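You operate a simulated robot arm through the tools that you are given. There is no shell and no other tool.

Carry out the task below with a simulated robot arm. There is one attempt and no reset: what you move stays moved.

JOB
Put things in order on the top of the wall steel table. At the end: the white pack of napkins from the top of the wall steel table stands where the blue day clip stood; the blue day clip stands where the white cream tub stood; the beige tortilla stack in a steel ring from the top of the wall steel table stands where the white pack of napkins stood; the white cream tub from the top of the wall steel table stands on top of the silver steel dome; whatever was shut is shut again. Leave all else as you found it, and nothing knocked over.

Only the result counts: the job must be done as asked and must still hold three seconds after the hand-in. Knocking over, shifting, dropping, spilling or breaking anything else fails it. Flat cloth is picked up by pressing the open fingertips on it (5 to 10 N) and closing them slowly along it; thin cloth reads only 2 to 8 mm in the jaws.

ROBOT AND FRAMES
A 6-joint arm with a two-finger parallel gripper, fixed in place. Base frame: the origin is at the foot of the arm, x ahead of it, y to its left, z up; the work surface is at about z = 0. Readings come in m, degrees, newtons and seconds.
With the tool pointing down near the work surface it reaches from about 0.18 to 0.46 m from the base axis. Its first joint turns from -70.0 to 70.0 degrees. Payload 1.9 kg.
Tool frame: the origin (TCP) lies between the finger pads and is the grasp point; the fingertips stand 0.023 m ahead of it; z points along the fingers, y is the line along which they close. Largest opening 0.094 m; finger width 0.038, thickness 0.01; the body of the gripper, 0.054 by 0.096 m, starts 0.039 m behind the TCP.
Orientation is that of the tool frame in the base frame, as a unit quaternion [x, y, z, w]. With the fingers straight down and closing along the base's y, the tool's x points along the base's -x, its y along +y and its z along -z.

CONTROLS
- The arm moves only by the tool drive_tool. Its argument "moves" is a list of rows, each an object of numbers (a shift or turn left out is 0, a gripper value left out holds the last): "tx", "ty", "tz": the shift along the tool's x, y, z in m; "ax", "ay", "az": the turn, a rotation vector about the tool's x, y, z in degrees; "grip": the gripper command, from -1 (fully open) to 1 (shut), values between in proportion. In form: [{"tx": .., "ty": .., "tz": .., "ax": .., "ay": .., "az": .., "grip": ..}, ...]. A call has 1 to 20 rows; each row shifts and turns the commanded pose from where the row before left it, along the tool's axes as they then stand. Each row takes 0.2 s and may step no farther than 0.05 m and 8.6 degrees from the row before; otherwise, or with a gripper value out of range, the whole call is refused. A pose out of reach is approached as far as the arm can. The call stops where the force on the tool passes 40 N (or 10 N more than at its start, if that is more) or the arm is blocked; 0.2 s more then pass. Each finger travels about 0.108 m/s and halts on what it meets, pressing with about 33 N; the grip force reading is that of the motor and also rises with nothing between the fingers. The clock runs only during rows and for 0.2 s after the last one: add rows that do not move to give the fingers time. It gives the time, the measured TCP pose, the force on the tool (base axes), the opening and the grip force at its end, in the units of the frame above (readings bear some noise), with the torque about the TCP (base axes, N m) and any sound that the robot's microphone picked up, and new pictures: "show" is both (left out), scene, wrist or none.
- Cameras (640 x 400 px; columns grow to the right, rows downward): "scene" is fixed at [0.0744, 0.312, 0.4458]; the picture's right is [-0.59, -0.81, 0.00], its down [-0.39, 0.28, -0.88] and it looks along [0.71, -0.52, -0.48] (base axes); focal length 214 px, centre (320, 200). "wrist" rides on the gripper at [0.086, 0.016, -0.075] in the tool frame; the picture's right is [-0.18, 0.98, 0.00], its down [-0.58, -0.11, -0.81] and it looks along [-0.79, -0.15, 0.59] (tool axes); focal length 243 px, centre (320, 200). There is no depth. A picture from a camera that has moved, and an enlarged one, comes with that camera's place and axes in the base frame and with its lens. The place of the scene camera against the robot may be out by one fixed shift of up to 0.025 m in any direction.
- inspect(camera, box): a new picture of the part [left, top, right, bottom] of that camera's present view, enlarged. No time passes.
- job_done(): hands the job in; it is judged then, once.

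Nothing tells you positions but the pictures and the camera data. Unless the task says otherwise, let go and move clear before handing in.

The tools are called after "Call:" by a JSON object that holds its "fn" and its "kwargs". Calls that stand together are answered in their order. drive_tool: Moves the arm, as the interface text tells. Its arguments: {"type":"object","properties":{"moves":{"type":"array"},"show":{"type":"string","enum":["both","scene","wrist","none"]}},"required":["moves"]} The other tools are called the same way: inspect (camera, box) takes an enlarged picture of a part of a camera's view; job_done () hands the job in.

At the start:

```text
time_s: 0.0
eef_pos: [0.221, 0.0478, 0.4307]
ee_rot: [0.0, 1.0, 0.0, 0.0]
wrist_force: [-0.4, -0.4, -1.0]
torque: [-0.02, 0.04, 0.02]
opening: 0.0939
grasp_force: 0.1
```

scene: 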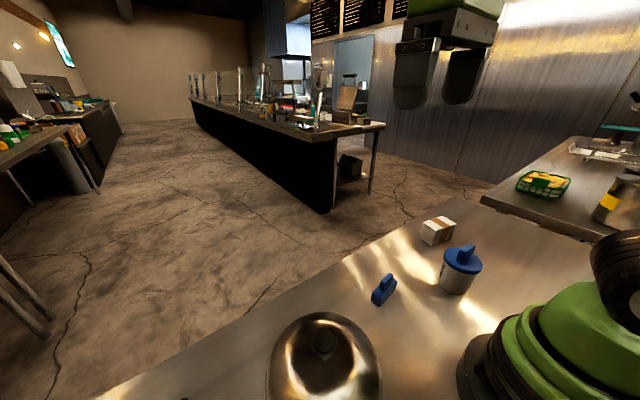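
wrist: 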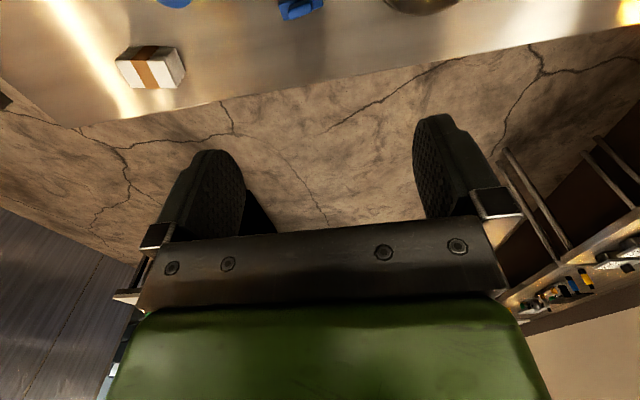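

I see a steel table with a napkin pack, a blue-lidded tub, a blue clip and a silver dome. I do not see the tortilla stack yet, so I'll look closer first.

Call:
{"fn": "inspect", "kwargs": {"camera": "scene", "box": [340, 190, 520, 320]}}

Call:
{"fn": "inspect", "kwargs": {"camera": "scene", "box": [240, 280, 420, 400]}}

Call:
{"fn": "inspect", "kwargs": {"camera": "scene", "box": [480, 90, 640, 260]}}

Call:
{"fn": "inspect", "kwargs": {"camera": "wrist", "box": [0, 0, 640, 130]}}

```text
3.08 times, centred on (430, 255) of scene
camera zoom: at [0.0744, 0.312, 0.4458], right [-0.59, -0.81, 0.0], down [-0.39, 0.28, -0.88], along [0.71, -0.52, -0.48], focal length 660 px, centre (-18, 31)
```

zoom: 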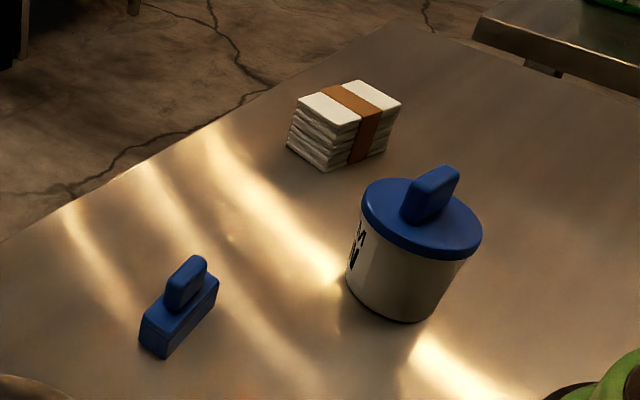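

```text
3.33 times, centred on (330, 340) of scene
camera zoom: at [0.0744, 0.312, 0.4458], right [-0.59, -0.81, 0.0], down [-0.39, 0.28, -0.88], along [0.71, -0.52, -0.48], focal length 715 px, centre (287, -267)
```

zoom: 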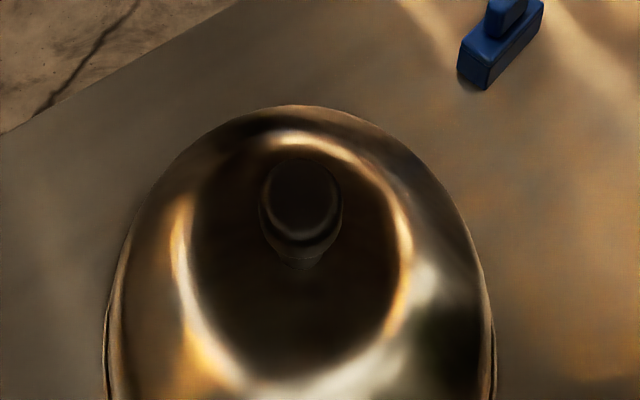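

```text
2.35 times, centred on (560, 175) of scene
camera zoom: at [0.0744, 0.312, 0.4458], right [-0.59, -0.81, 0.0], down [-0.39, 0.28, -0.88], along [0.71, -0.52, -0.48], focal length 505 px, centre (-245, 259)
```

zoom: 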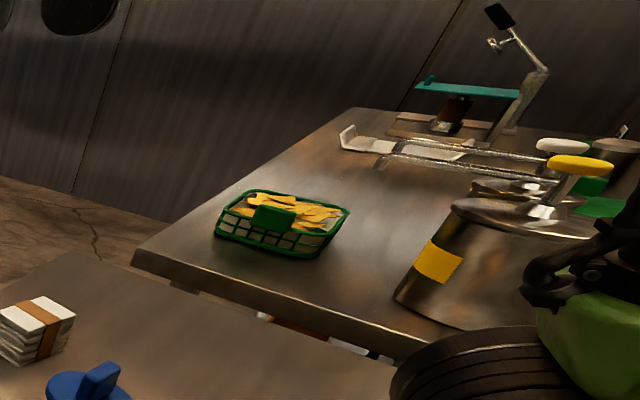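

```text
1.00 times, centred on (320, 65) of wrist (not enlarged: the box is as wide or as high as the picture)
camera zoom: at [0.1334, 0.0629, 0.5058], right [0.18, 0.98, 0.0], down [0.58, -0.11, 0.81], along [0.79, -0.15, -0.59], focal length 243 px, centre (320, 335)
```

zoom: 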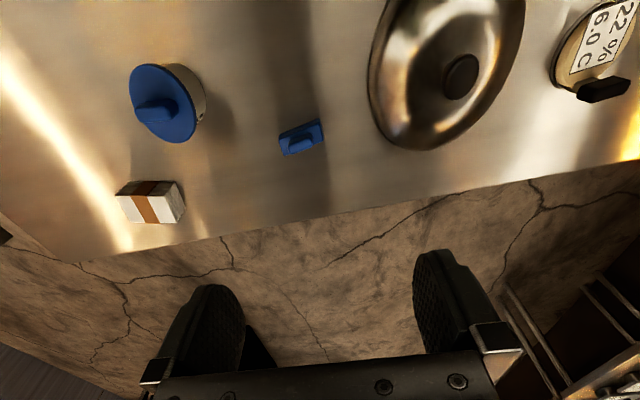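

Enlarging showed rows beyond the normal picture. There is a round object labelled "22% 6.0 C" at the left edge, and the dome has a dark knob. I'll look further around.

Call:
{"fn": "inspect", "kwargs": {"camera": "scene", "box": [0, 300, 640, 400]}}

Call:
{"fn": "inspect", "kwargs": {"camera": "wrist", "box": [0, 0, 640, 10]}}

Call:
{"fn": "inspect", "kwargs": {"camera": "wrist", "box": [600, 0, 640, 400]}}

Call:
{"fn": "inspect", "kwargs": {"camera": "scene", "box": [0, 0, 40, 400]}}

```text
1.00 times, centred on (320, 350) of scene (not enlarged: the box is as wide or as high as the picture)
camera zoom: at [0.0744, 0.312, 0.4458], right [-0.59, -0.81, 0.0], down [-0.39, 0.28, -0.88], along [0.71, -0.52, -0.48], focal length 214 px, centre (320, 50)
```

zoom: 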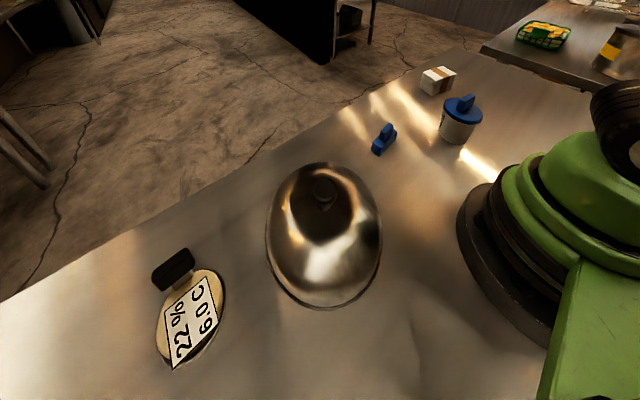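

```text
1.00 times, centred on (320, 5) of wrist (not enlarged: the box is as wide or as high as the picture)
camera zoom: at [0.1334, 0.0629, 0.5058], right [0.18, 0.98, 0.0], down [0.58, -0.11, 0.81], along [0.79, -0.15, -0.59], focal length 243 px, centre (320, 395)
```

zoom: 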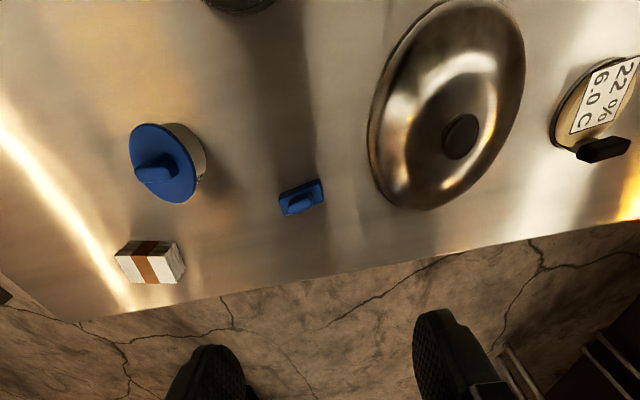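

```text
1.00 times, centred on (620, 200) of wrist (not enlarged: the box is as wide or as high as the picture)
camera zoom: at [0.1334, 0.0629, 0.5058], right [0.18, 0.98, 0.0], down [0.58, -0.11, 0.81], along [0.79, -0.15, -0.59], focal length 243 px, centre (20, 200)
```

zoom: 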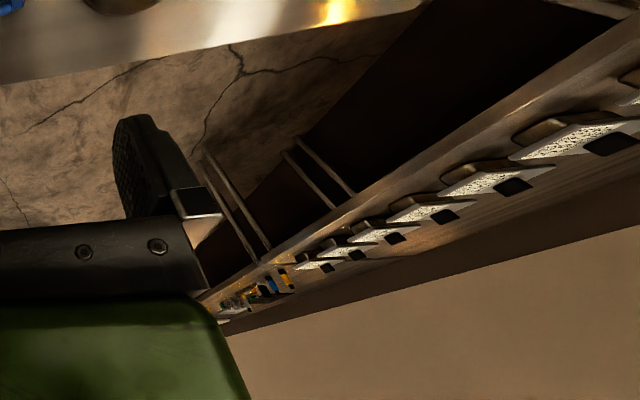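

```text
1.00 times, centred on (20, 200) of scene (not enlarged: the box is as wide or as high as the picture)
camera zoom: at [0.0744, 0.312, 0.4458], right [-0.59, -0.81, 0.0], down [-0.39, 0.28, -0.88], along [0.71, -0.52, -0.48], focal length 214 px, centre (620, 200)
```

zoom: 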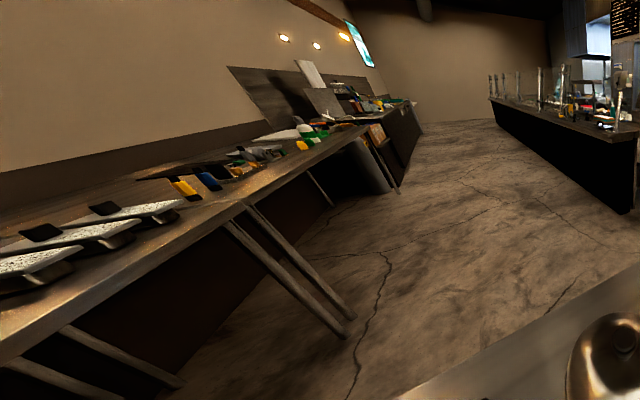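

The tortilla stack is not in the open, so it is most likely under the dome. I'll measure everything closely before touching anything.

Call:
{"fn": "inspect", "kwargs": {"camera": "wrist", "box": [100, 0, 350, 150]}}

Call:
{"fn": "drive_tool", "kwargs": {"moves": [{"ty": -0.04, "tx": 0.0}, {"ty": -0.04}, {"ty": -0.04}, {"ty": -0.02}]}}

```text
2.56 times, centred on (225, 75) of wrist
camera zoom: at [0.1334, 0.0629, 0.5058], right [0.18, 0.98, 0.0], down [0.58, -0.11, 0.81], along [0.79, -0.15, -0.59], focal length 621 px, centre (563, 520)
```

zoom: 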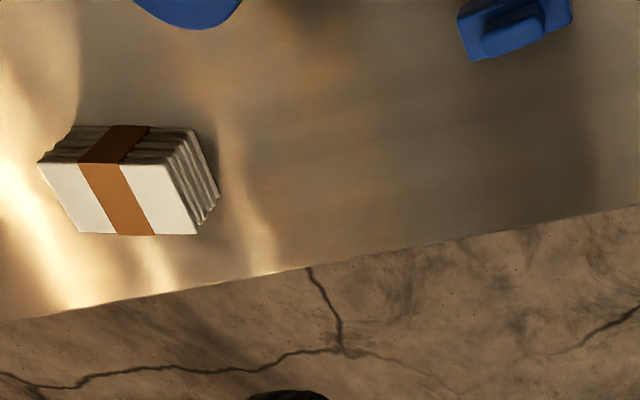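

```text
time_s: 1.0
eef_pos: [0.2219, -0.0916, 0.4308]
ee_rot: [0.0, 1.0, 0.0, 0.0]
wrist_force: [-0.3, 0.1, -0.3]
torque: [0.04, 0.03, 0.0]
opening: 0.0941
grasp_force: 0.1
camera wrist: at [0.1337, -0.0759, 0.5051], right [0.18, 0.98, 0.0], down [0.58, -0.11, 0.81], along [0.79, -0.15, -0.59], focal length 243 px, centre (320, 200)
```

scene: 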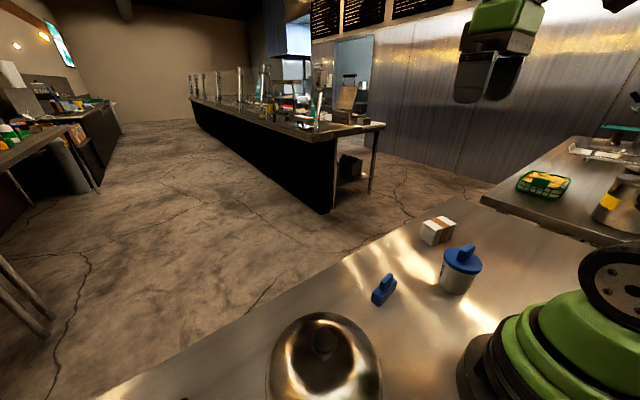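
wrist: 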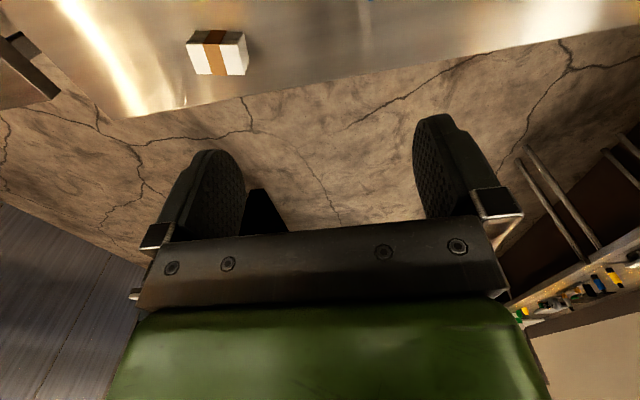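

The arm is clear of everything. I'll look at the objects from this second vantage point.

Call:
{"fn": "inspect", "kwargs": {"camera": "wrist", "box": [0, 0, 640, 4]}}

Call:
{"fn": "inspect", "kwargs": {"camera": "wrist", "box": [100, 0, 500, 4]}}

Call:
{"fn": "inspect", "kwargs": {"camera": "scene", "box": [420, 210, 500, 300]}}

Call:
{"fn": "inspect", "kwargs": {"camera": "scene", "box": [360, 260, 410, 310]}}

```text
1.00 times, centred on (320, 2) of wrist (not enlarged: the box is as wide or as high as the picture)
camera zoom: at [0.1337, -0.0759, 0.5051], right [0.18, 0.98, 0.0], down [0.58, -0.11, 0.81], along [0.79, -0.15, -0.59], focal length 243 px, centre (320, 398)
```

zoom: 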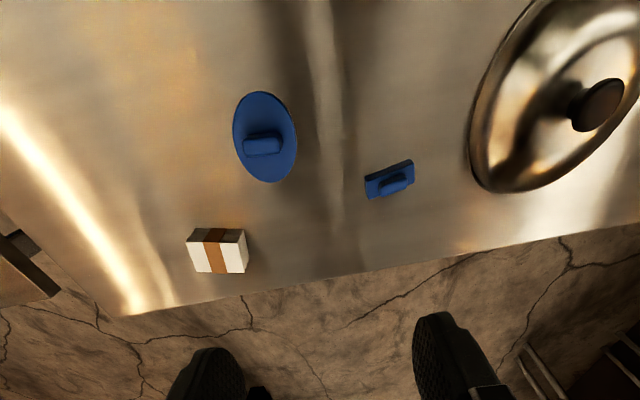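

```text
1.60 times, centred on (300, 2) of wrist
camera zoom: at [0.1337, -0.0759, 0.5051], right [0.18, 0.98, 0.0], down [0.58, -0.11, 0.81], along [0.79, -0.15, -0.59], focal length 388 px, centre (352, 517)
```

zoom: 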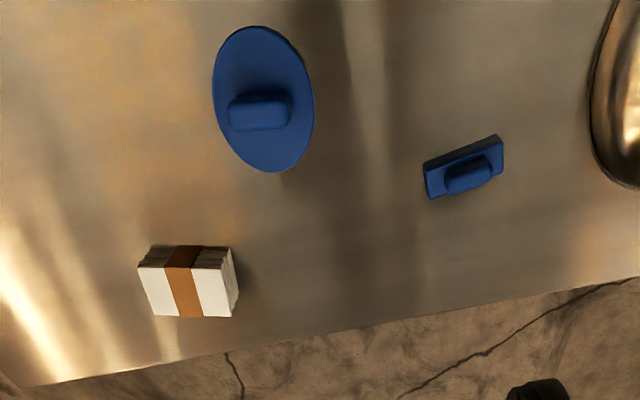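

```text
4.44 times, centred on (460, 255) of scene
camera zoom: at [0.0744, 0.312, 0.4458], right [-0.59, -0.81, 0.0], down [-0.39, 0.28, -0.88], along [0.71, -0.52, -0.48], focal length 953 px, centre (-302, -44)
```

zoom: 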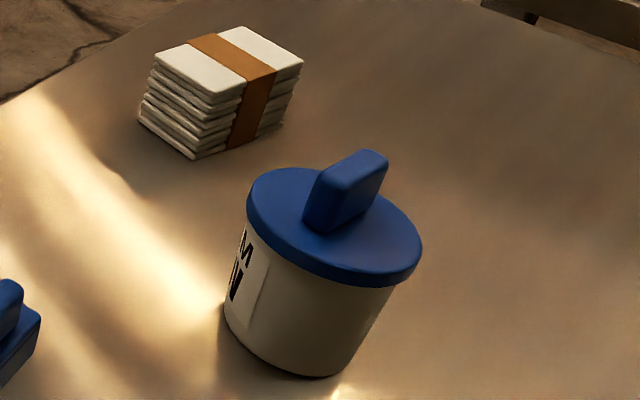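

```text
8.00 times, centred on (385, 285) of scene
camera zoom: at [0.0744, 0.312, 0.4458], right [-0.59, -0.81, 0.0], down [-0.39, 0.28, -0.88], along [0.71, -0.52, -0.48], focal length 1716 px, centre (-200, -480)
```

zoom: 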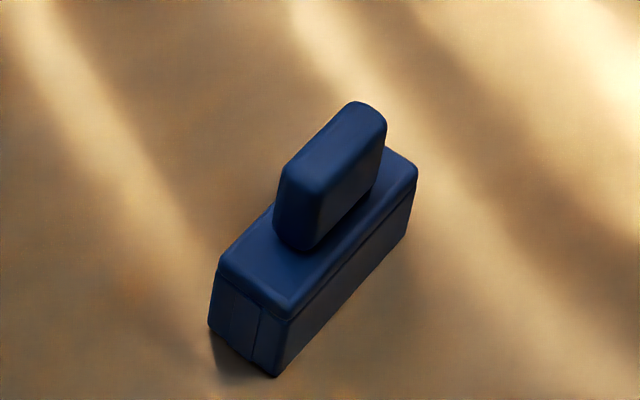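

The tub lid is about 78 mm across with a fin on top, and it sits near (0.170, -0.151) with the lid top at about z 0.077. I'll zoom in to get the exact orientation of each piece.

Call:
{"fn": "inspect", "kwargs": {"camera": "wrist", "box": [330, 0, 440, 1]}}

Call:
{"fn": "inspect", "kwargs": {"camera": "wrist", "box": [160, 0, 290, 81]}}

Call:
{"fn": "inspect", "kwargs": {"camera": "wrist", "box": [170, 0, 370, 2]}}

Call:
{"fn": "inspect", "kwargs": {"camera": "wrist", "box": [470, 0, 640, 2]}}

```text
5.82 times, centred on (385, 0) of wrist
camera zoom: at [0.1337, -0.0759, 0.5051], right [0.18, 0.98, 0.0], down [0.58, -0.11, 0.81], along [0.79, -0.15, -0.59], focal length 1412 px, centre (-58, 1361)
```

zoom: 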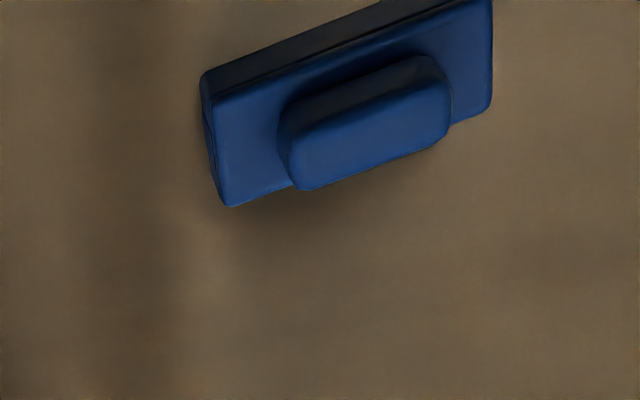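

```text
4.92 times, centred on (225, 40) of wrist
camera zoom: at [0.1337, -0.0759, 0.5051], right [0.18, 0.98, 0.0], down [0.58, -0.11, 0.81], along [0.79, -0.15, -0.59], focal length 1194 px, centre (788, 985)
```

zoom: 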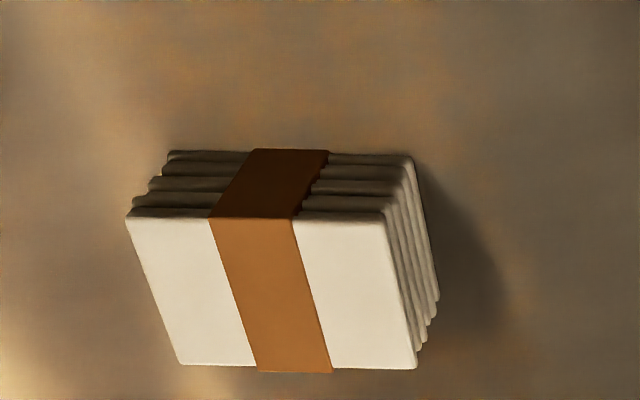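

```text
3.20 times, centred on (270, 1) of wrist
camera zoom: at [0.1337, -0.0759, 0.5051], right [0.18, 0.98, 0.0], down [0.58, -0.11, 0.81], along [0.79, -0.15, -0.59], focal length 776 px, centre (480, 837)
```

zoom: 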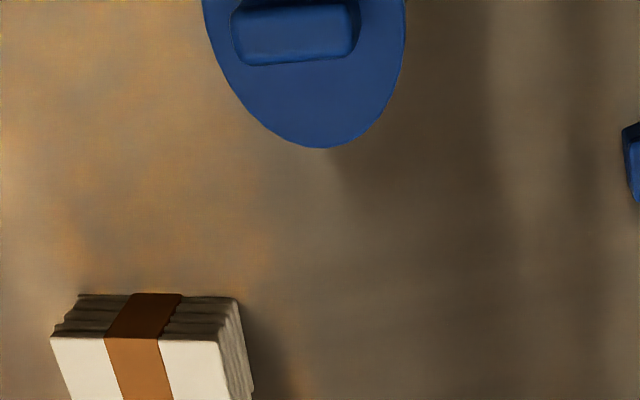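

```text
3.76 times, centred on (555, 1) of wrist
camera zoom: at [0.1337, -0.0759, 0.5051], right [0.18, 0.98, 0.0], down [0.58, -0.11, 0.81], along [0.79, -0.15, -0.59], focal length 913 px, centre (-565, 949)
```

zoom: 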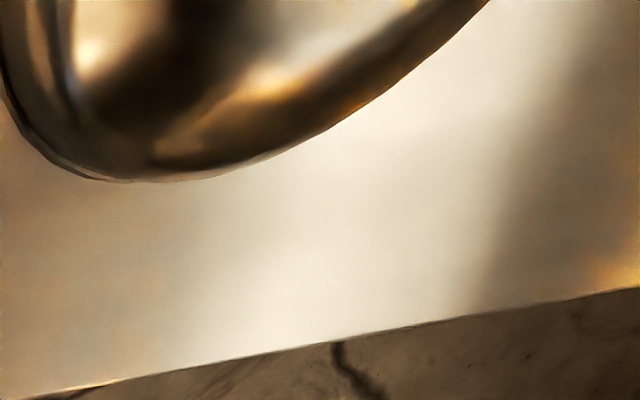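

By triangulation:

| Object | Position (x, y) | Top z |
|---|---|---|
| Napkins | (0.294, -0.289) | about 0.057 |
| Clip | (0.252, 0.010) | about 0.054 |
| Tub | (0.170, -0.151) | not settled (fin) |
| Dome knob | (0.208, 0.208) | about 0.115 |

The tub will be parked first, so I'm moving above it with the gripper turned to close across its fin.

Call:
{"fn": "drive_tool", "kwargs": {"moves": [{"tx": 0.025, "ty": -0.03}, {"tx": 0.025, "ty": -0.0294}, {"tz": 0.045}, {"tz": 0.045}, {"tz": 0.04}, {"az": 8.2}, {"az": 8.2}, {"az": 8.2}, {"az": 8.2}, {"az": 8.2}, {"az": 8.2}, {"az": 8.2}, {"az": 8.2}, {"az": 8.2}, {"az": 8.2}, {"az": 8.0}]}}

```text
time_s: 4.4
eef_pos: [0.1714, -0.1528, 0.3006]
ee_rot: [0.708, 0.706, 0.0, 0.0]
wrist_force: [0.2, 0.0, -0.2]
torque: [0.02, -0.02, 0.03]
opening: 0.0938
grasp_force: 0.2
camera wrist: at [0.1859, -0.0662, 0.3758], right [0.98, -0.19, 0.0], down [-0.11, -0.58, 0.81], along [-0.15, -0.79, -0.59], focal length 243 px, centre (320, 200)
```

scene: 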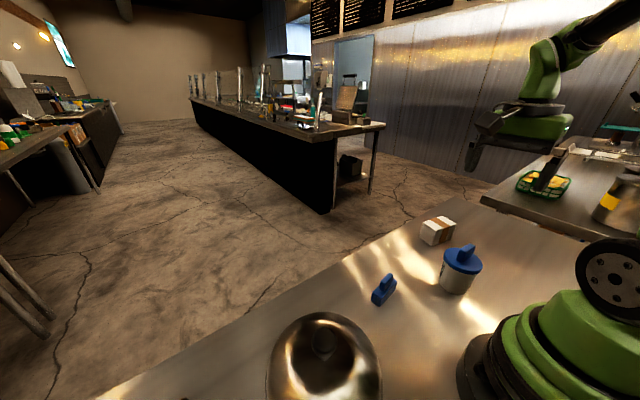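
wrist: 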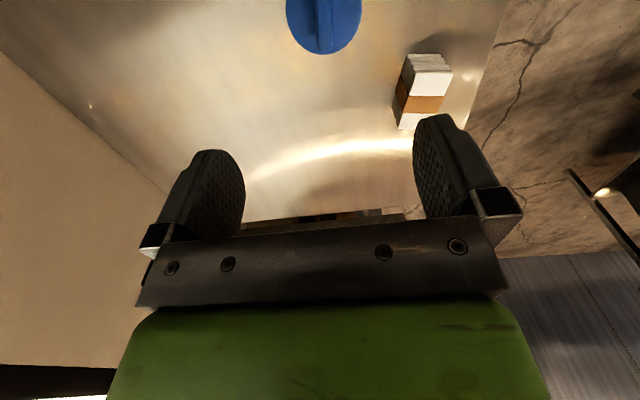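

The tool turned as planned and sits right above the tub. I'll zoom in on the fin.

Call:
{"fn": "inspect", "kwargs": {"camera": "wrist", "box": [225, 0, 425, 2]}}

Call:
{"fn": "inspect", "kwargs": {"camera": "wrist", "box": [370, 30, 490, 150]}}

```text
3.20 times, centred on (325, 1) of wrist
camera zoom: at [0.1859, -0.0662, 0.3758], right [0.98, -0.19, 0.0], down [-0.11, -0.58, 0.81], along [-0.15, -0.79, -0.59], focal length 776 px, centre (304, 837)
```

zoom: 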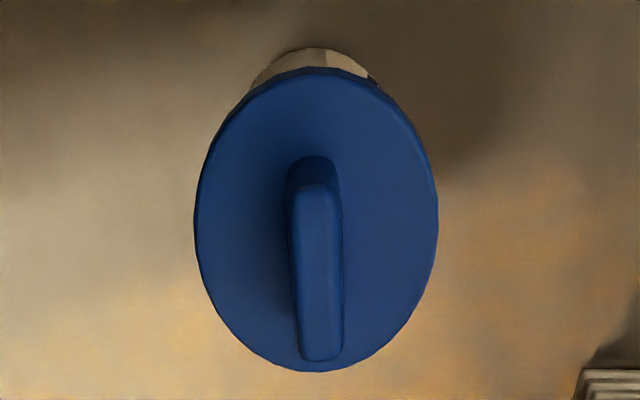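

```text
3.33 times, centred on (430, 90) of wrist
camera zoom: at [0.1859, -0.0662, 0.3758], right [0.98, -0.19, 0.0], down [-0.11, -0.58, 0.81], along [-0.15, -0.79, -0.59], focal length 809 px, centre (-47, 567)
```

zoom: 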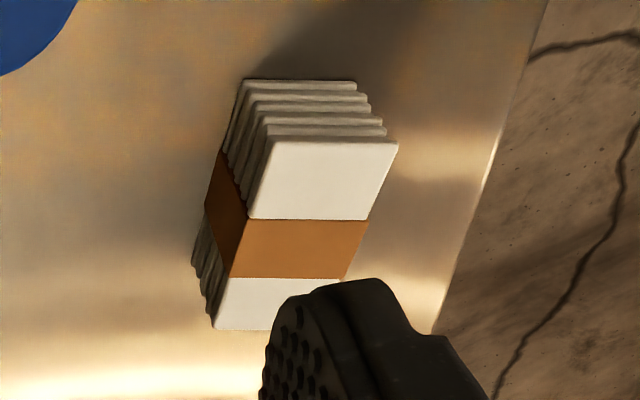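

The fin is centred near (0.175, -0.153). It is about 12 mm thick and turned roughly 8° from the y axis. I'll align to it and go down partway for a check.

Call:
{"fn": "drive_tool", "kwargs": {"moves": [{"ty": 0.0035}, {"az": 7.7}, {"tz": 0.045}, {"tz": 0.045}, {"tz": 0.045}, {"tz": 0.03}]}}

Call:
{"fn": "inspect", "kwargs": {"camera": "wrist", "box": [180, 20, 480, 210]}}

Call:
{"fn": "inspect", "kwargs": {"camera": "scene", "box": [410, 180, 530, 300]}}

```text
time_s: 5.8
eef_pos: [0.1745, -0.1512, 0.1343]
ee_rot: [0.753, 0.657, 0.001, -0.001]
wrist_force: [0.1, 0.5, 0.7]
torque: [0.02, 0.0, -0.01]
opening: 0.0942
grasp_force: 0.0
camera wrist: at [0.202, -0.0687, 0.2092], right [0.95, -0.32, 0.0], down [-0.19, -0.56, 0.81], along [-0.25, -0.76, -0.59], focal length 243 px, centre (320, 200)
```

scene: 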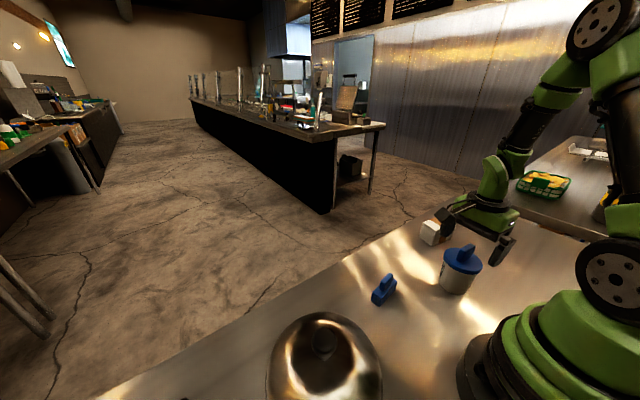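
wrist: 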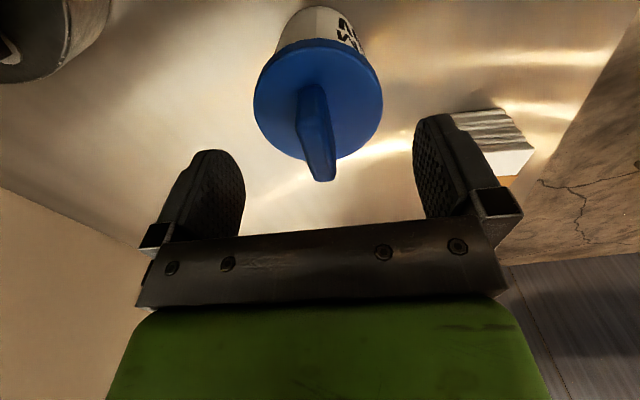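

```text
2.11 times, centred on (330, 115) of wrist
camera zoom: at [0.202, -0.0687, 0.2092], right [0.95, -0.32, 0.0], down [-0.19, -0.56, 0.81], along [-0.25, -0.76, -0.59], focal length 511 px, centre (299, 379)
```

zoom: 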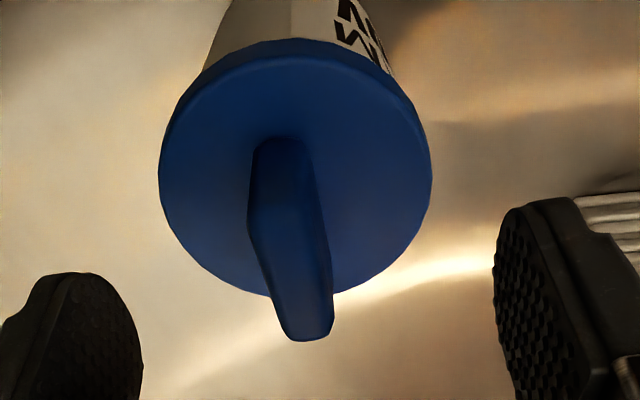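

```text
3.33 times, centred on (470, 240) of scene
camera zoom: at [0.0744, 0.312, 0.4458], right [-0.59, -0.81, 0.0], down [-0.39, 0.28, -0.88], along [0.71, -0.52, -0.48], focal length 715 px, centre (-180, 67)
```

zoom: 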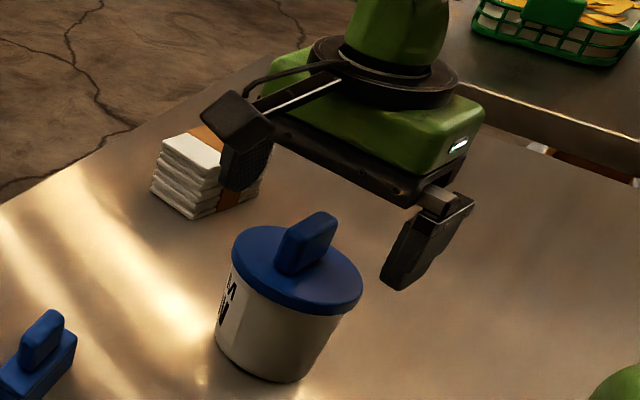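

The lid top comes out near z 0.08 and the fin top near 0.11, with the fin square between the fingers. I'll lower onto the fin, close, and lift slightly to see whether the whole tub follows.

Call:
{"fn": "drive_tool", "kwargs": {"moves": [{"tz": 0.015}, {"tz": 0.013}, {"grip": -0.4}, {"grip": 0.2}, {"grip": 1}, {"grip": 1}, {"grip": 1}]}}

Call:
{"fn": "inspect", "kwargs": {"camera": "scene", "box": [410, 180, 530, 300]}}

```text
time_s: 7.4
eef_pos: [0.1741, -0.1514, 0.1065]
ee_rot: [0.752, 0.659, 0.0, 0.0]
wrist_force: [-0.8, 1.1, 0.1]
torque: [0.09, 0.1, 0.0]
opening: 0.073
grasp_force: 33.4
camera wrist: at [0.2014, -0.0688, 0.1817], right [0.95, -0.31, 0.0], down [-0.19, -0.56, 0.81], along [-0.25, -0.77, -0.59], focal length 243 px, centre (320, 200)
```

scene: 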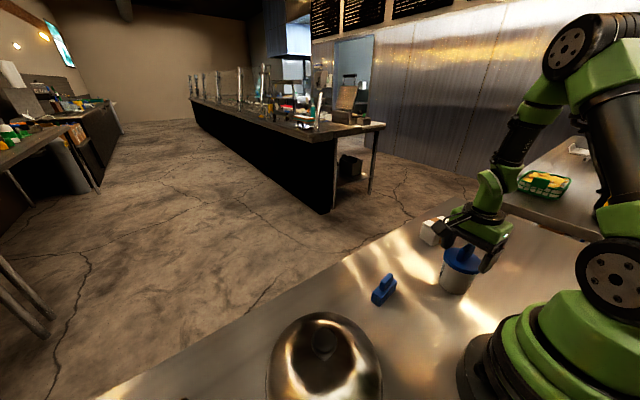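
wrist: 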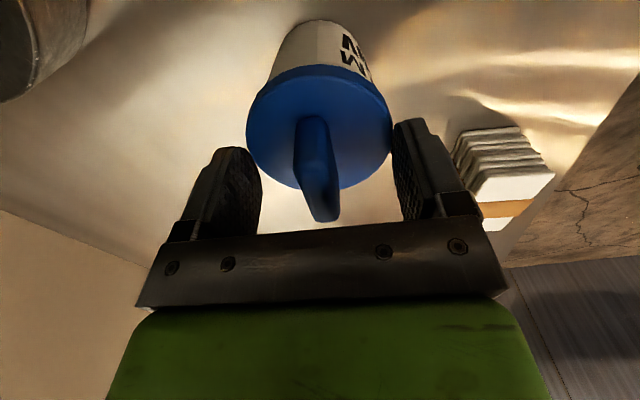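

```text
3.33 times, centred on (470, 240) of scene
camera zoom: at [0.0744, 0.312, 0.4458], right [-0.59, -0.81, 0.0], down [-0.39, 0.28, -0.88], along [0.71, -0.52, -0.48], focal length 715 px, centre (-180, 67)
```

zoom: 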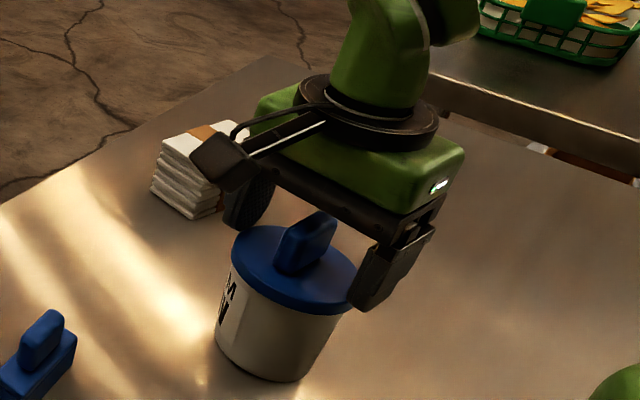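

The fingertips are on the lid's rim at 73 mm, so the lid top is a little higher than I thought. I'll open, rise a bit and grip only the fin, which holds it flatter.

Call:
{"fn": "drive_tool", "kwargs": {"moves": [{"grip": -1}, {"grip": -1}, {"grip": -1}, {"tz": -0.005, "ty": 0.0005}, {"tz": -0.005}, {"grip": 0}, {"grip": 0.5}, {"grip": 1}, {"grip": 1}, {"grip": 1}]}}

Call:
{"fn": "inspect", "kwargs": {"camera": "scene", "box": [410, 180, 530, 300]}}

```text
time_s: 9.6
eef_pos: [0.1746, -0.1529, 0.1182]
ee_rot: [0.753, 0.658, 0.0, 0.0]
wrist_force: [0.1, -1.3, 1.0]
torque: [-0.11, 0.05, 0.07]
opening: 0.0151
grasp_force: 32.7
camera wrist: at [0.2013, -0.0689, 0.1928], right [0.95, -0.31, 0.0], down [-0.19, -0.56, 0.81], along [-0.25, -0.77, -0.59], focal length 243 px, centre (320, 200)
```

scene: 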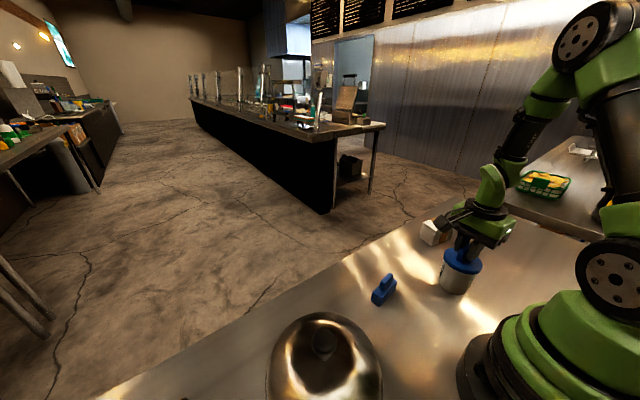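
wrist: 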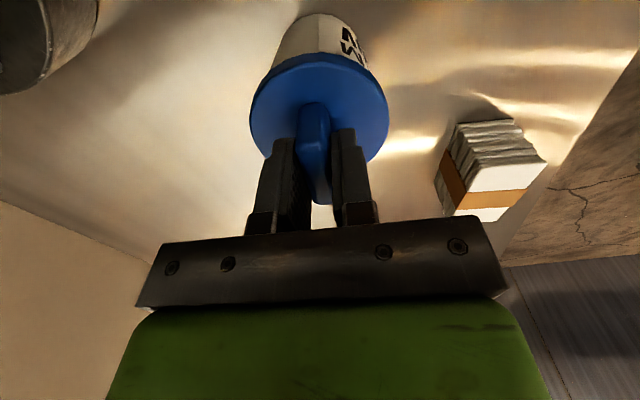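

```text
3.33 times, centred on (470, 240) of scene
camera zoom: at [0.0744, 0.312, 0.4458], right [-0.59, -0.81, 0.0], down [-0.39, 0.28, -0.88], along [0.71, -0.52, -0.48], focal length 715 px, centre (-180, 67)
```

zoom: 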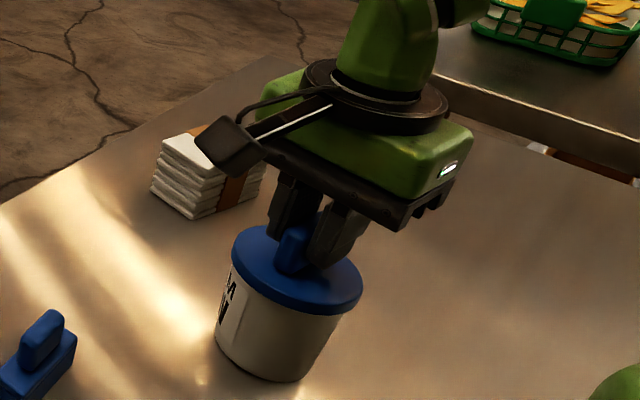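

The fin is held at 15 mm. Now a small lift to check whether the tub body comes along.

Call:
{"fn": "drive_tool", "kwargs": {"moves": [{"tz": -0.01}, {"tz": -0.02}]}}

Call:
{"fn": "inspect", "kwargs": {"camera": "scene", "box": [410, 180, 530, 300]}}

Call:
{"fn": "inspect", "kwargs": {"camera": "wrist", "box": [220, 0, 420, 125]}}

```text
time_s: 10.2
eef_pos: [0.1743, -0.152, 0.1485]
ee_rot: [0.753, 0.658, 0.001, 0.0]
wrist_force: [0.2, -0.4, -2.5]
torque: [-0.02, 0.01, 0.02]
opening: 0.015
grasp_force: 33.1
camera wrist: at [0.2007, -0.0691, 0.2233], right [0.95, -0.32, 0.0], down [-0.19, -0.56, 0.81], along [-0.25, -0.76, -0.59], focal length 243 px, centre (320, 200)
```

scene: 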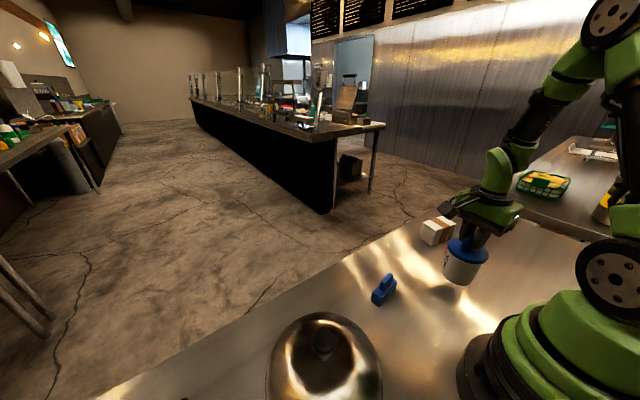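
wrist: 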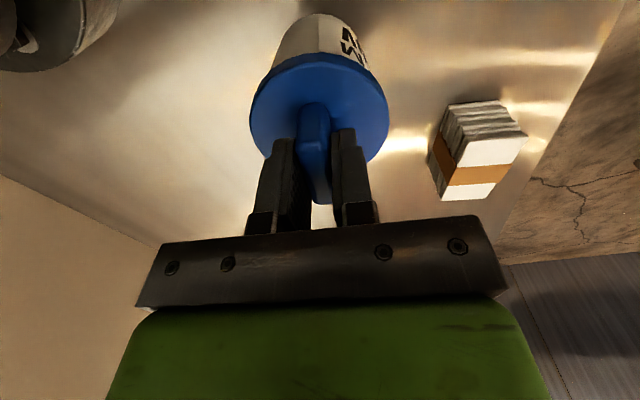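

```text
3.33 times, centred on (470, 240) of scene
camera zoom: at [0.0744, 0.312, 0.4458], right [-0.59, -0.81, 0.0], down [-0.39, 0.28, -0.88], along [0.71, -0.52, -0.48], focal length 715 px, centre (-180, 67)
```

zoom: 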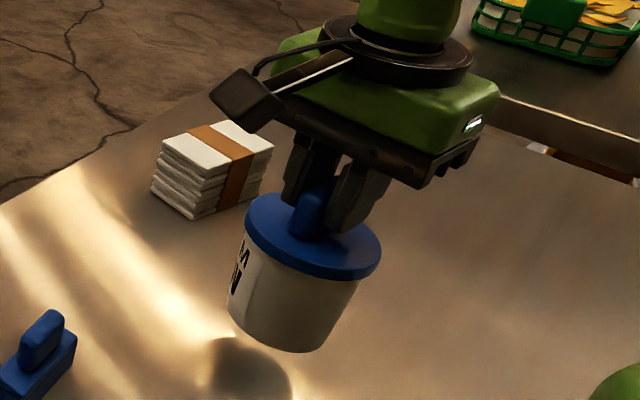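

```text
3.20 times, centred on (320, 62) of wrist
camera zoom: at [0.2007, -0.0691, 0.2233], right [0.95, -0.32, 0.0], down [-0.19, -0.56, 0.81], along [-0.25, -0.76, -0.59], focal length 776 px, centre (320, 640)
```

zoom: 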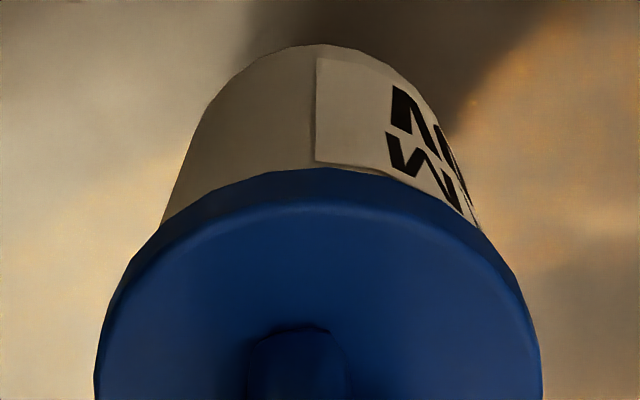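

The whole tub follows in one piece, weighing about 0.25 kg and hanging straight, and its centre is (0.175, -0.152). I'll park it at (0.165, -0.31), which is clear table well away from the napkins.

Call:
{"fn": "drive_tool", "kwargs": {"moves": [{"tx": -0.02, "ty": 0.0015}, {"tx": -0.04, "ty": 0.003}, {"tx": -0.04, "ty": 0.003}, {"tx": -0.04, "ty": 0.003}, {"tx": -0.018, "ty": 0.0013}, {}, {"tz": 0.015}, {"tz": 0.01}, {}]}}

Call:
{"fn": "inspect", "kwargs": {"camera": "scene", "box": [410, 180, 530, 300]}}

```text
time_s: 12.2
eef_pos: [0.1652, -0.3097, 0.1232]
ee_rot: [0.753, 0.658, 0.0, 0.0]
wrist_force: [0.2, -0.2, -4.2]
torque: [-0.01, -0.01, 0.01]
opening: 0.0148
grasp_force: 33.0
camera wrist: at [0.192, -0.2268, 0.1979], right [0.95, -0.31, 0.0], down [-0.19, -0.56, 0.81], along [-0.25, -0.77, -0.59], focal length 243 px, centre (320, 200)
```

scene: 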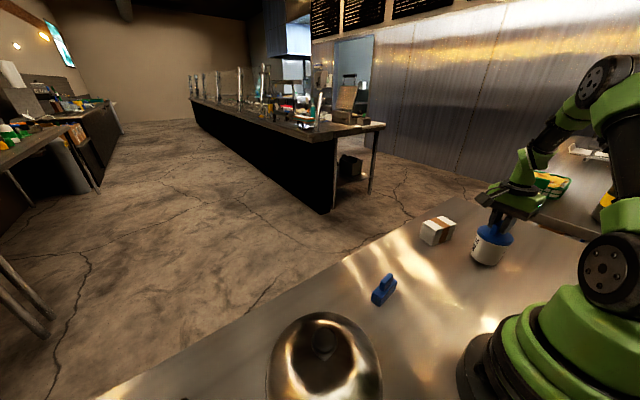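
wrist: 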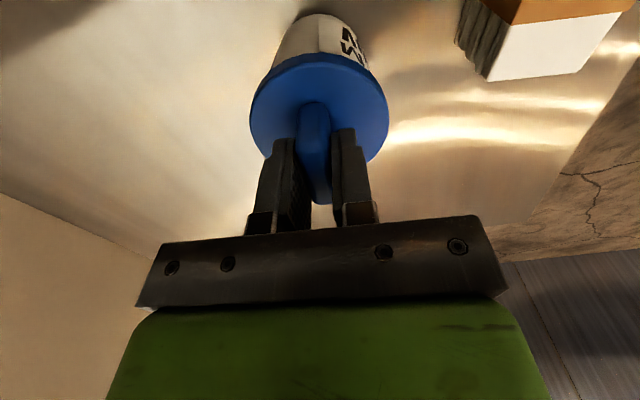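

```text
3.33 times, centred on (470, 240) of scene
camera zoom: at [0.0744, 0.312, 0.4458], right [-0.59, -0.81, 0.0], down [-0.39, 0.28, -0.88], along [0.71, -0.52, -0.48], focal length 715 px, centre (-180, 67)
```

zoom: 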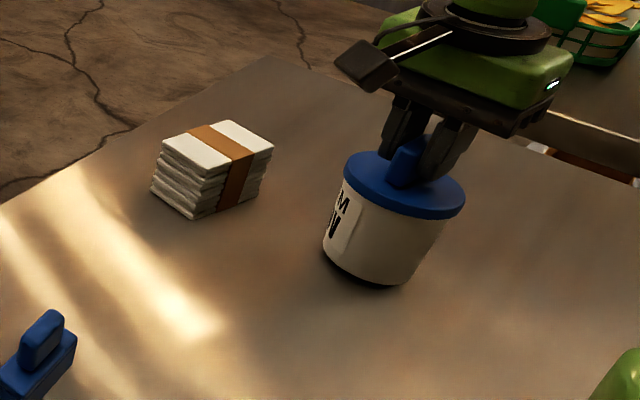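

The tub hangs about 5 mm above the table at the parking spot. I'll lower it the last bit, checking the force.

Call:
{"fn": "drive_tool", "kwargs": {"moves": [{"tz": 0.003}, {"tz": 0.0015}, {}], "show": "none"}}

```text
time_s: 13.0
eef_pos: [0.1662, -0.3103, 0.1192]
ee_rot: [0.753, 0.658, 0.001, -0.001]
wrist_force: [-0.5, -0.5, -2.5]
torque: [0.02, -0.01, 0.0]
opening: 0.0148
grasp_force: 32.8
```

Call:
{"fn": "drive_tool", "kwargs": {"moves": [{"tz": 0.001}, {}], "show": "none"}}

```text
time_s: 13.6
eef_pos: [0.1657, -0.3111, 0.1186]
ee_rot: [0.754, 0.657, 0.0, 0.0]
wrist_force: [-1.0, 6.6, 18.1]
torque: [0.73, -0.01, -0.01]
opening: 0.0148
grasp_force: 32.5
```

It is touching the table now, with an 18 N reaction. I'll ease off half a millimetre, release and rise.

Call:
{"fn": "drive_tool", "kwargs": {"moves": [{"tz": -0.0006}, {"grip": 0.7}, {"grip": 0.3}, {"grip": -0.4}, {"grip": -1}, {"grip": -1}, {"tz": -0.03}, {"tz": -0.045}, {"tz": -0.045}]}}

Call:
{"fn": "inspect", "kwargs": {"camera": "scene", "box": [410, 180, 530, 300]}}

```text
time_s: 15.6
eef_pos: [0.1646, -0.3107, 0.2365]
ee_rot: [0.753, 0.658, 0.001, 0.0]
wrist_force: [0.8, 0.5, 0.0]
torque: [0.02, 0.0, 0.02]
opening: 0.0941
grasp_force: 0.1
camera wrist: at [0.1909, -0.2274, 0.3119], right [0.95, -0.31, 0.0], down [-0.19, -0.56, 0.81], along [-0.25, -0.76, -0.59], focal length 243 px, centre (320, 200)
```

scene: 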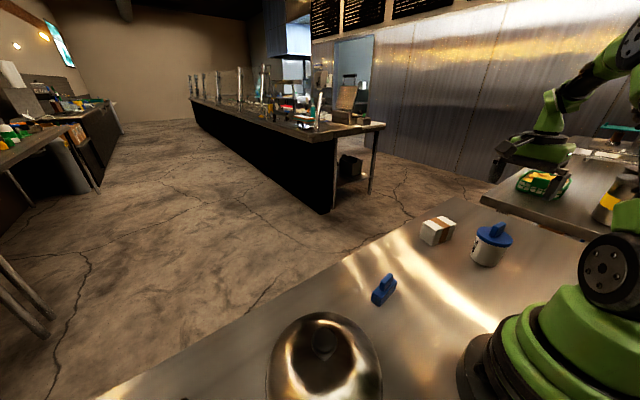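
wrist: 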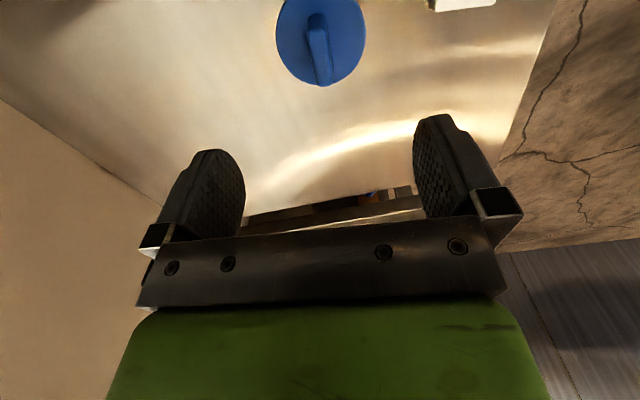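

```text
3.33 times, centred on (470, 240) of scene
camera zoom: at [0.0744, 0.312, 0.4458], right [-0.59, -0.81, 0.0], down [-0.39, 0.28, -0.88], along [0.71, -0.52, -0.48], focal length 715 px, centre (-180, 67)
```

zoom: 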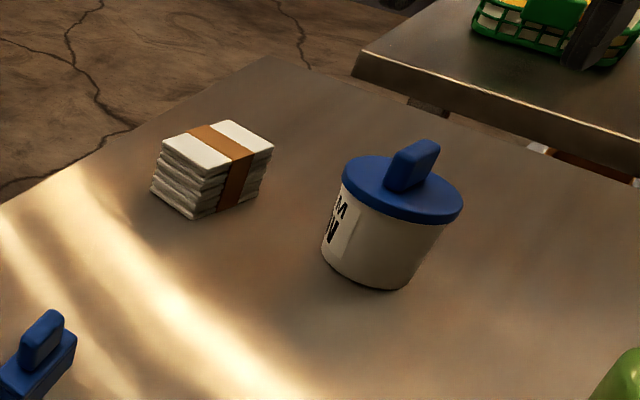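

The tub is parked upright at about (0.165, -0.311). Next is the clip, so I'm moving above it and turning to face across its fin.

Call:
{"fn": "drive_tool", "kwargs": {"moves": [{"tx": 0.0471, "ty": 0.0063}, {"tx": 0.0471, "ty": 0.0063}, {"tx": 0.0471, "ty": 0.0063}, {"tx": 0.0471, "ty": 0.0063}, {"tx": 0.0471, "ty": 0.0063}, {"tx": 0.0471, "ty": 0.0063}, {"tx": 0.0471, "ty": 0.0063}, {"az": -7.3}, {"az": -7.3}, {"tz": 0.02}, {}]}}

Call:
{"fn": "inspect", "kwargs": {"camera": "wrist", "box": [240, 0, 400, 100]}}

```text
time_s: 18.0
eef_pos: [0.2545, 0.0095, 0.2181]
ee_rot: [0.663, 0.749, 0.0, 0.0]
wrist_force: [0.8, 0.3, 0.4]
torque: [0.02, 0.0, -0.02]
opening: 0.094
grasp_force: 0.0
camera wrist: at [0.2593, 0.0969, 0.2937], right [1.0, -0.06, 0.0], down [-0.04, -0.59, 0.81], along [-0.05, -0.8, -0.59], focal length 243 px, centre (320, 200)
```

scene: 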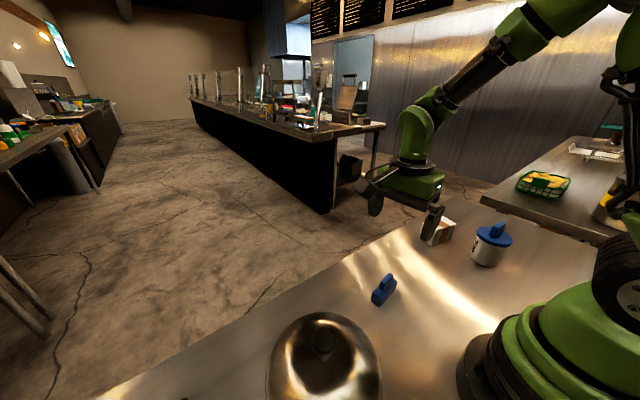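
wrist: 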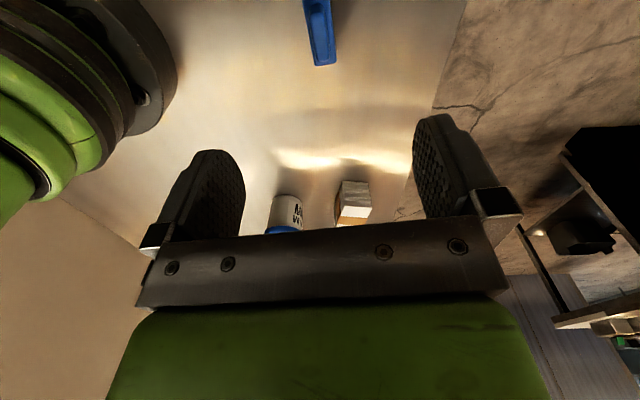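

```text
4.00 times, centred on (320, 50) of wrist
camera zoom: at [0.2593, 0.0969, 0.2937], right [1.0, -0.06, 0.0], down [-0.04, -0.59, 0.81], along [-0.05, -0.8, -0.59], focal length 970 px, centre (320, 800)
```

zoom: 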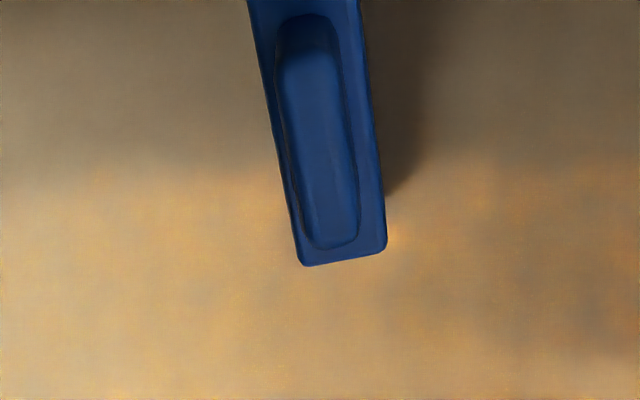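

I'm well aligned over the clip, whose centre is about (0.254, 0.010). I'll descend to grip its base with the fin between the fingers.

Call:
{"fn": "drive_tool", "kwargs": {"moves": [{"tz": 0.045}, {"tz": 0.045}, {"tz": 0.045}, {"tz": 0.03}, {"tz": 0.018}, {}]}}

Call:
{"fn": "inspect", "kwargs": {"camera": "scene", "box": [330, 210, 450, 330]}}

```text
time_s: 19.4
eef_pos: [0.2547, 0.0097, 0.0363]
ee_rot: [0.664, 0.748, 0.001, 0.001]
wrist_force: [-0.3, 0.2, 0.3]
torque: [0.0, -0.01, -0.01]
opening: 0.0939
grasp_force: 0.0
camera wrist: at [0.2587, 0.0966, 0.1107], right [1.0, -0.07, 0.0], down [-0.04, -0.59, 0.81], along [-0.05, -0.8, -0.59], focal length 243 px, centre (320, 200)
```

scene: 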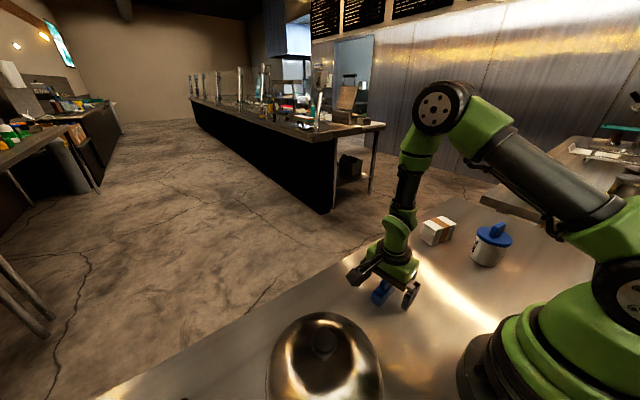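
wrist: 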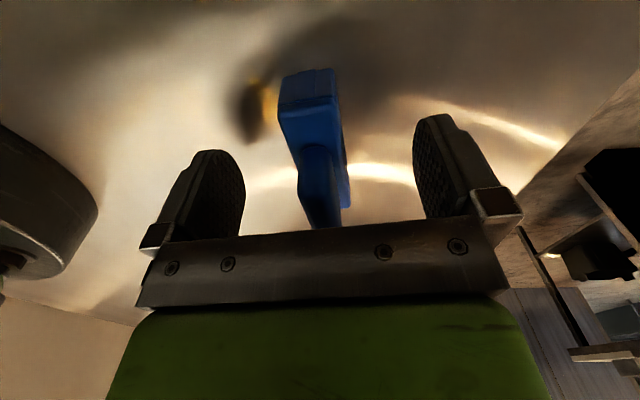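

```text
3.33 times, centred on (390, 270) of scene
camera zoom: at [0.0744, 0.312, 0.4458], right [-0.59, -0.81, 0.0], down [-0.39, 0.28, -0.88], along [0.71, -0.52, -0.48], focal length 715 px, centre (87, -33)
```

zoom: 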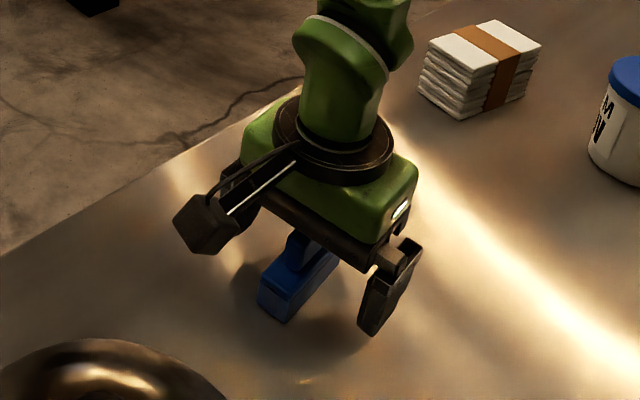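

The clip sits between the fingers. I'll close on the base.

Call:
{"fn": "drive_tool", "kwargs": {"moves": [{"grip": 0}, {"grip": 0.4}, {"grip": 1}, {"grip": 1}, {"grip": 1}]}}

```text
time_s: 20.6
eef_pos: [0.2545, 0.0097, 0.0355]
ee_rot: [0.664, 0.748, 0.0, -0.001]
wrist_force: [0.3, 0.7, -0.1]
torque: [-0.02, 0.01, 0.01]
opening: 0.0229
grasp_force: 33.1
camera wrist: at [0.2587, 0.0966, 0.111], right [1.0, -0.07, 0.0], down [-0.04, -0.59, 0.81], along [-0.05, -0.8, -0.59], focal length 243 px, centre (320, 200)
```

scene: 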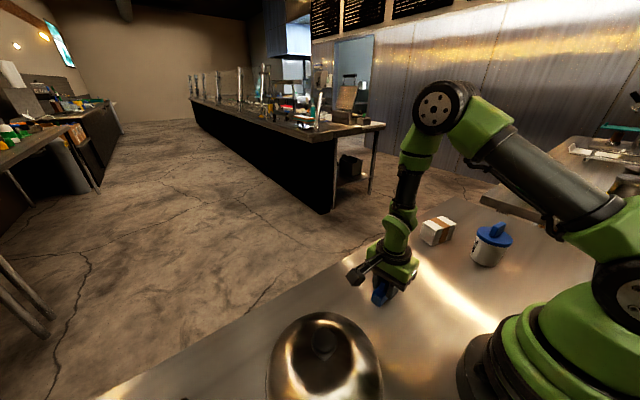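
wrist: 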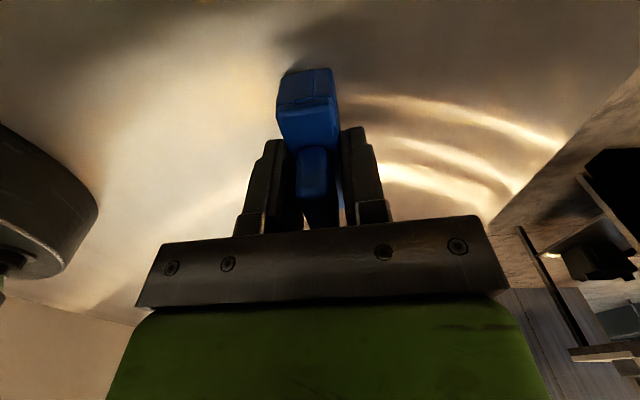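

The clip is held at 23 mm. I'll lift it, carry it to the tub's old spot (0.175, -0.152) and stop just above the table.

Call:
{"fn": "drive_tool", "kwargs": {"moves": [{"tz": -0.025}, {"tz": -0.03}, {"tx": -0.0378, "ty": -0.0246}, {"tx": -0.0378, "ty": -0.0246}, {"tx": -0.0378, "ty": -0.0246}, {"tx": -0.0378, "ty": -0.0246}, {}, {"tz": 0.03}, {"tz": 0.018}, {}]}}

```text
time_s: 22.8
eef_pos: [0.1734, -0.1518, 0.042]
ee_rot: [0.664, 0.748, 0.0, -0.001]
wrist_force: [-0.7, -0.4, -0.1]
torque: [0.01, 0.01, -0.05]
opening: 0.023
grasp_force: 33.4
camera wrist: at [0.1771, -0.0644, 0.1175], right [1.0, -0.07, 0.0], down [-0.04, -0.59, 0.81], along [-0.05, -0.8, -0.59], focal length 243 px, centre (320, 200)
```

scene: 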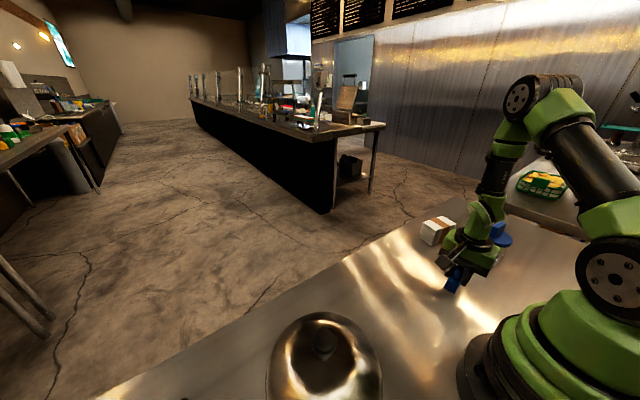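
wrist: 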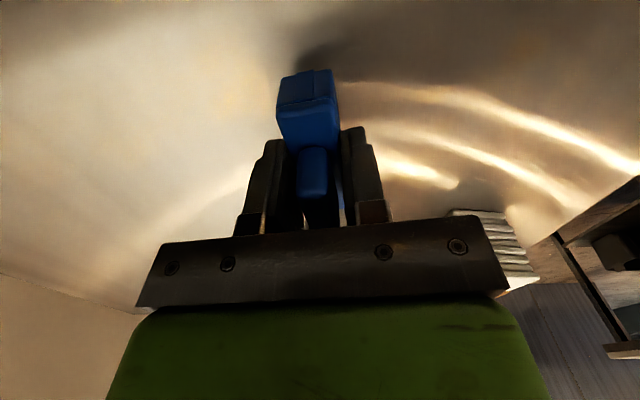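

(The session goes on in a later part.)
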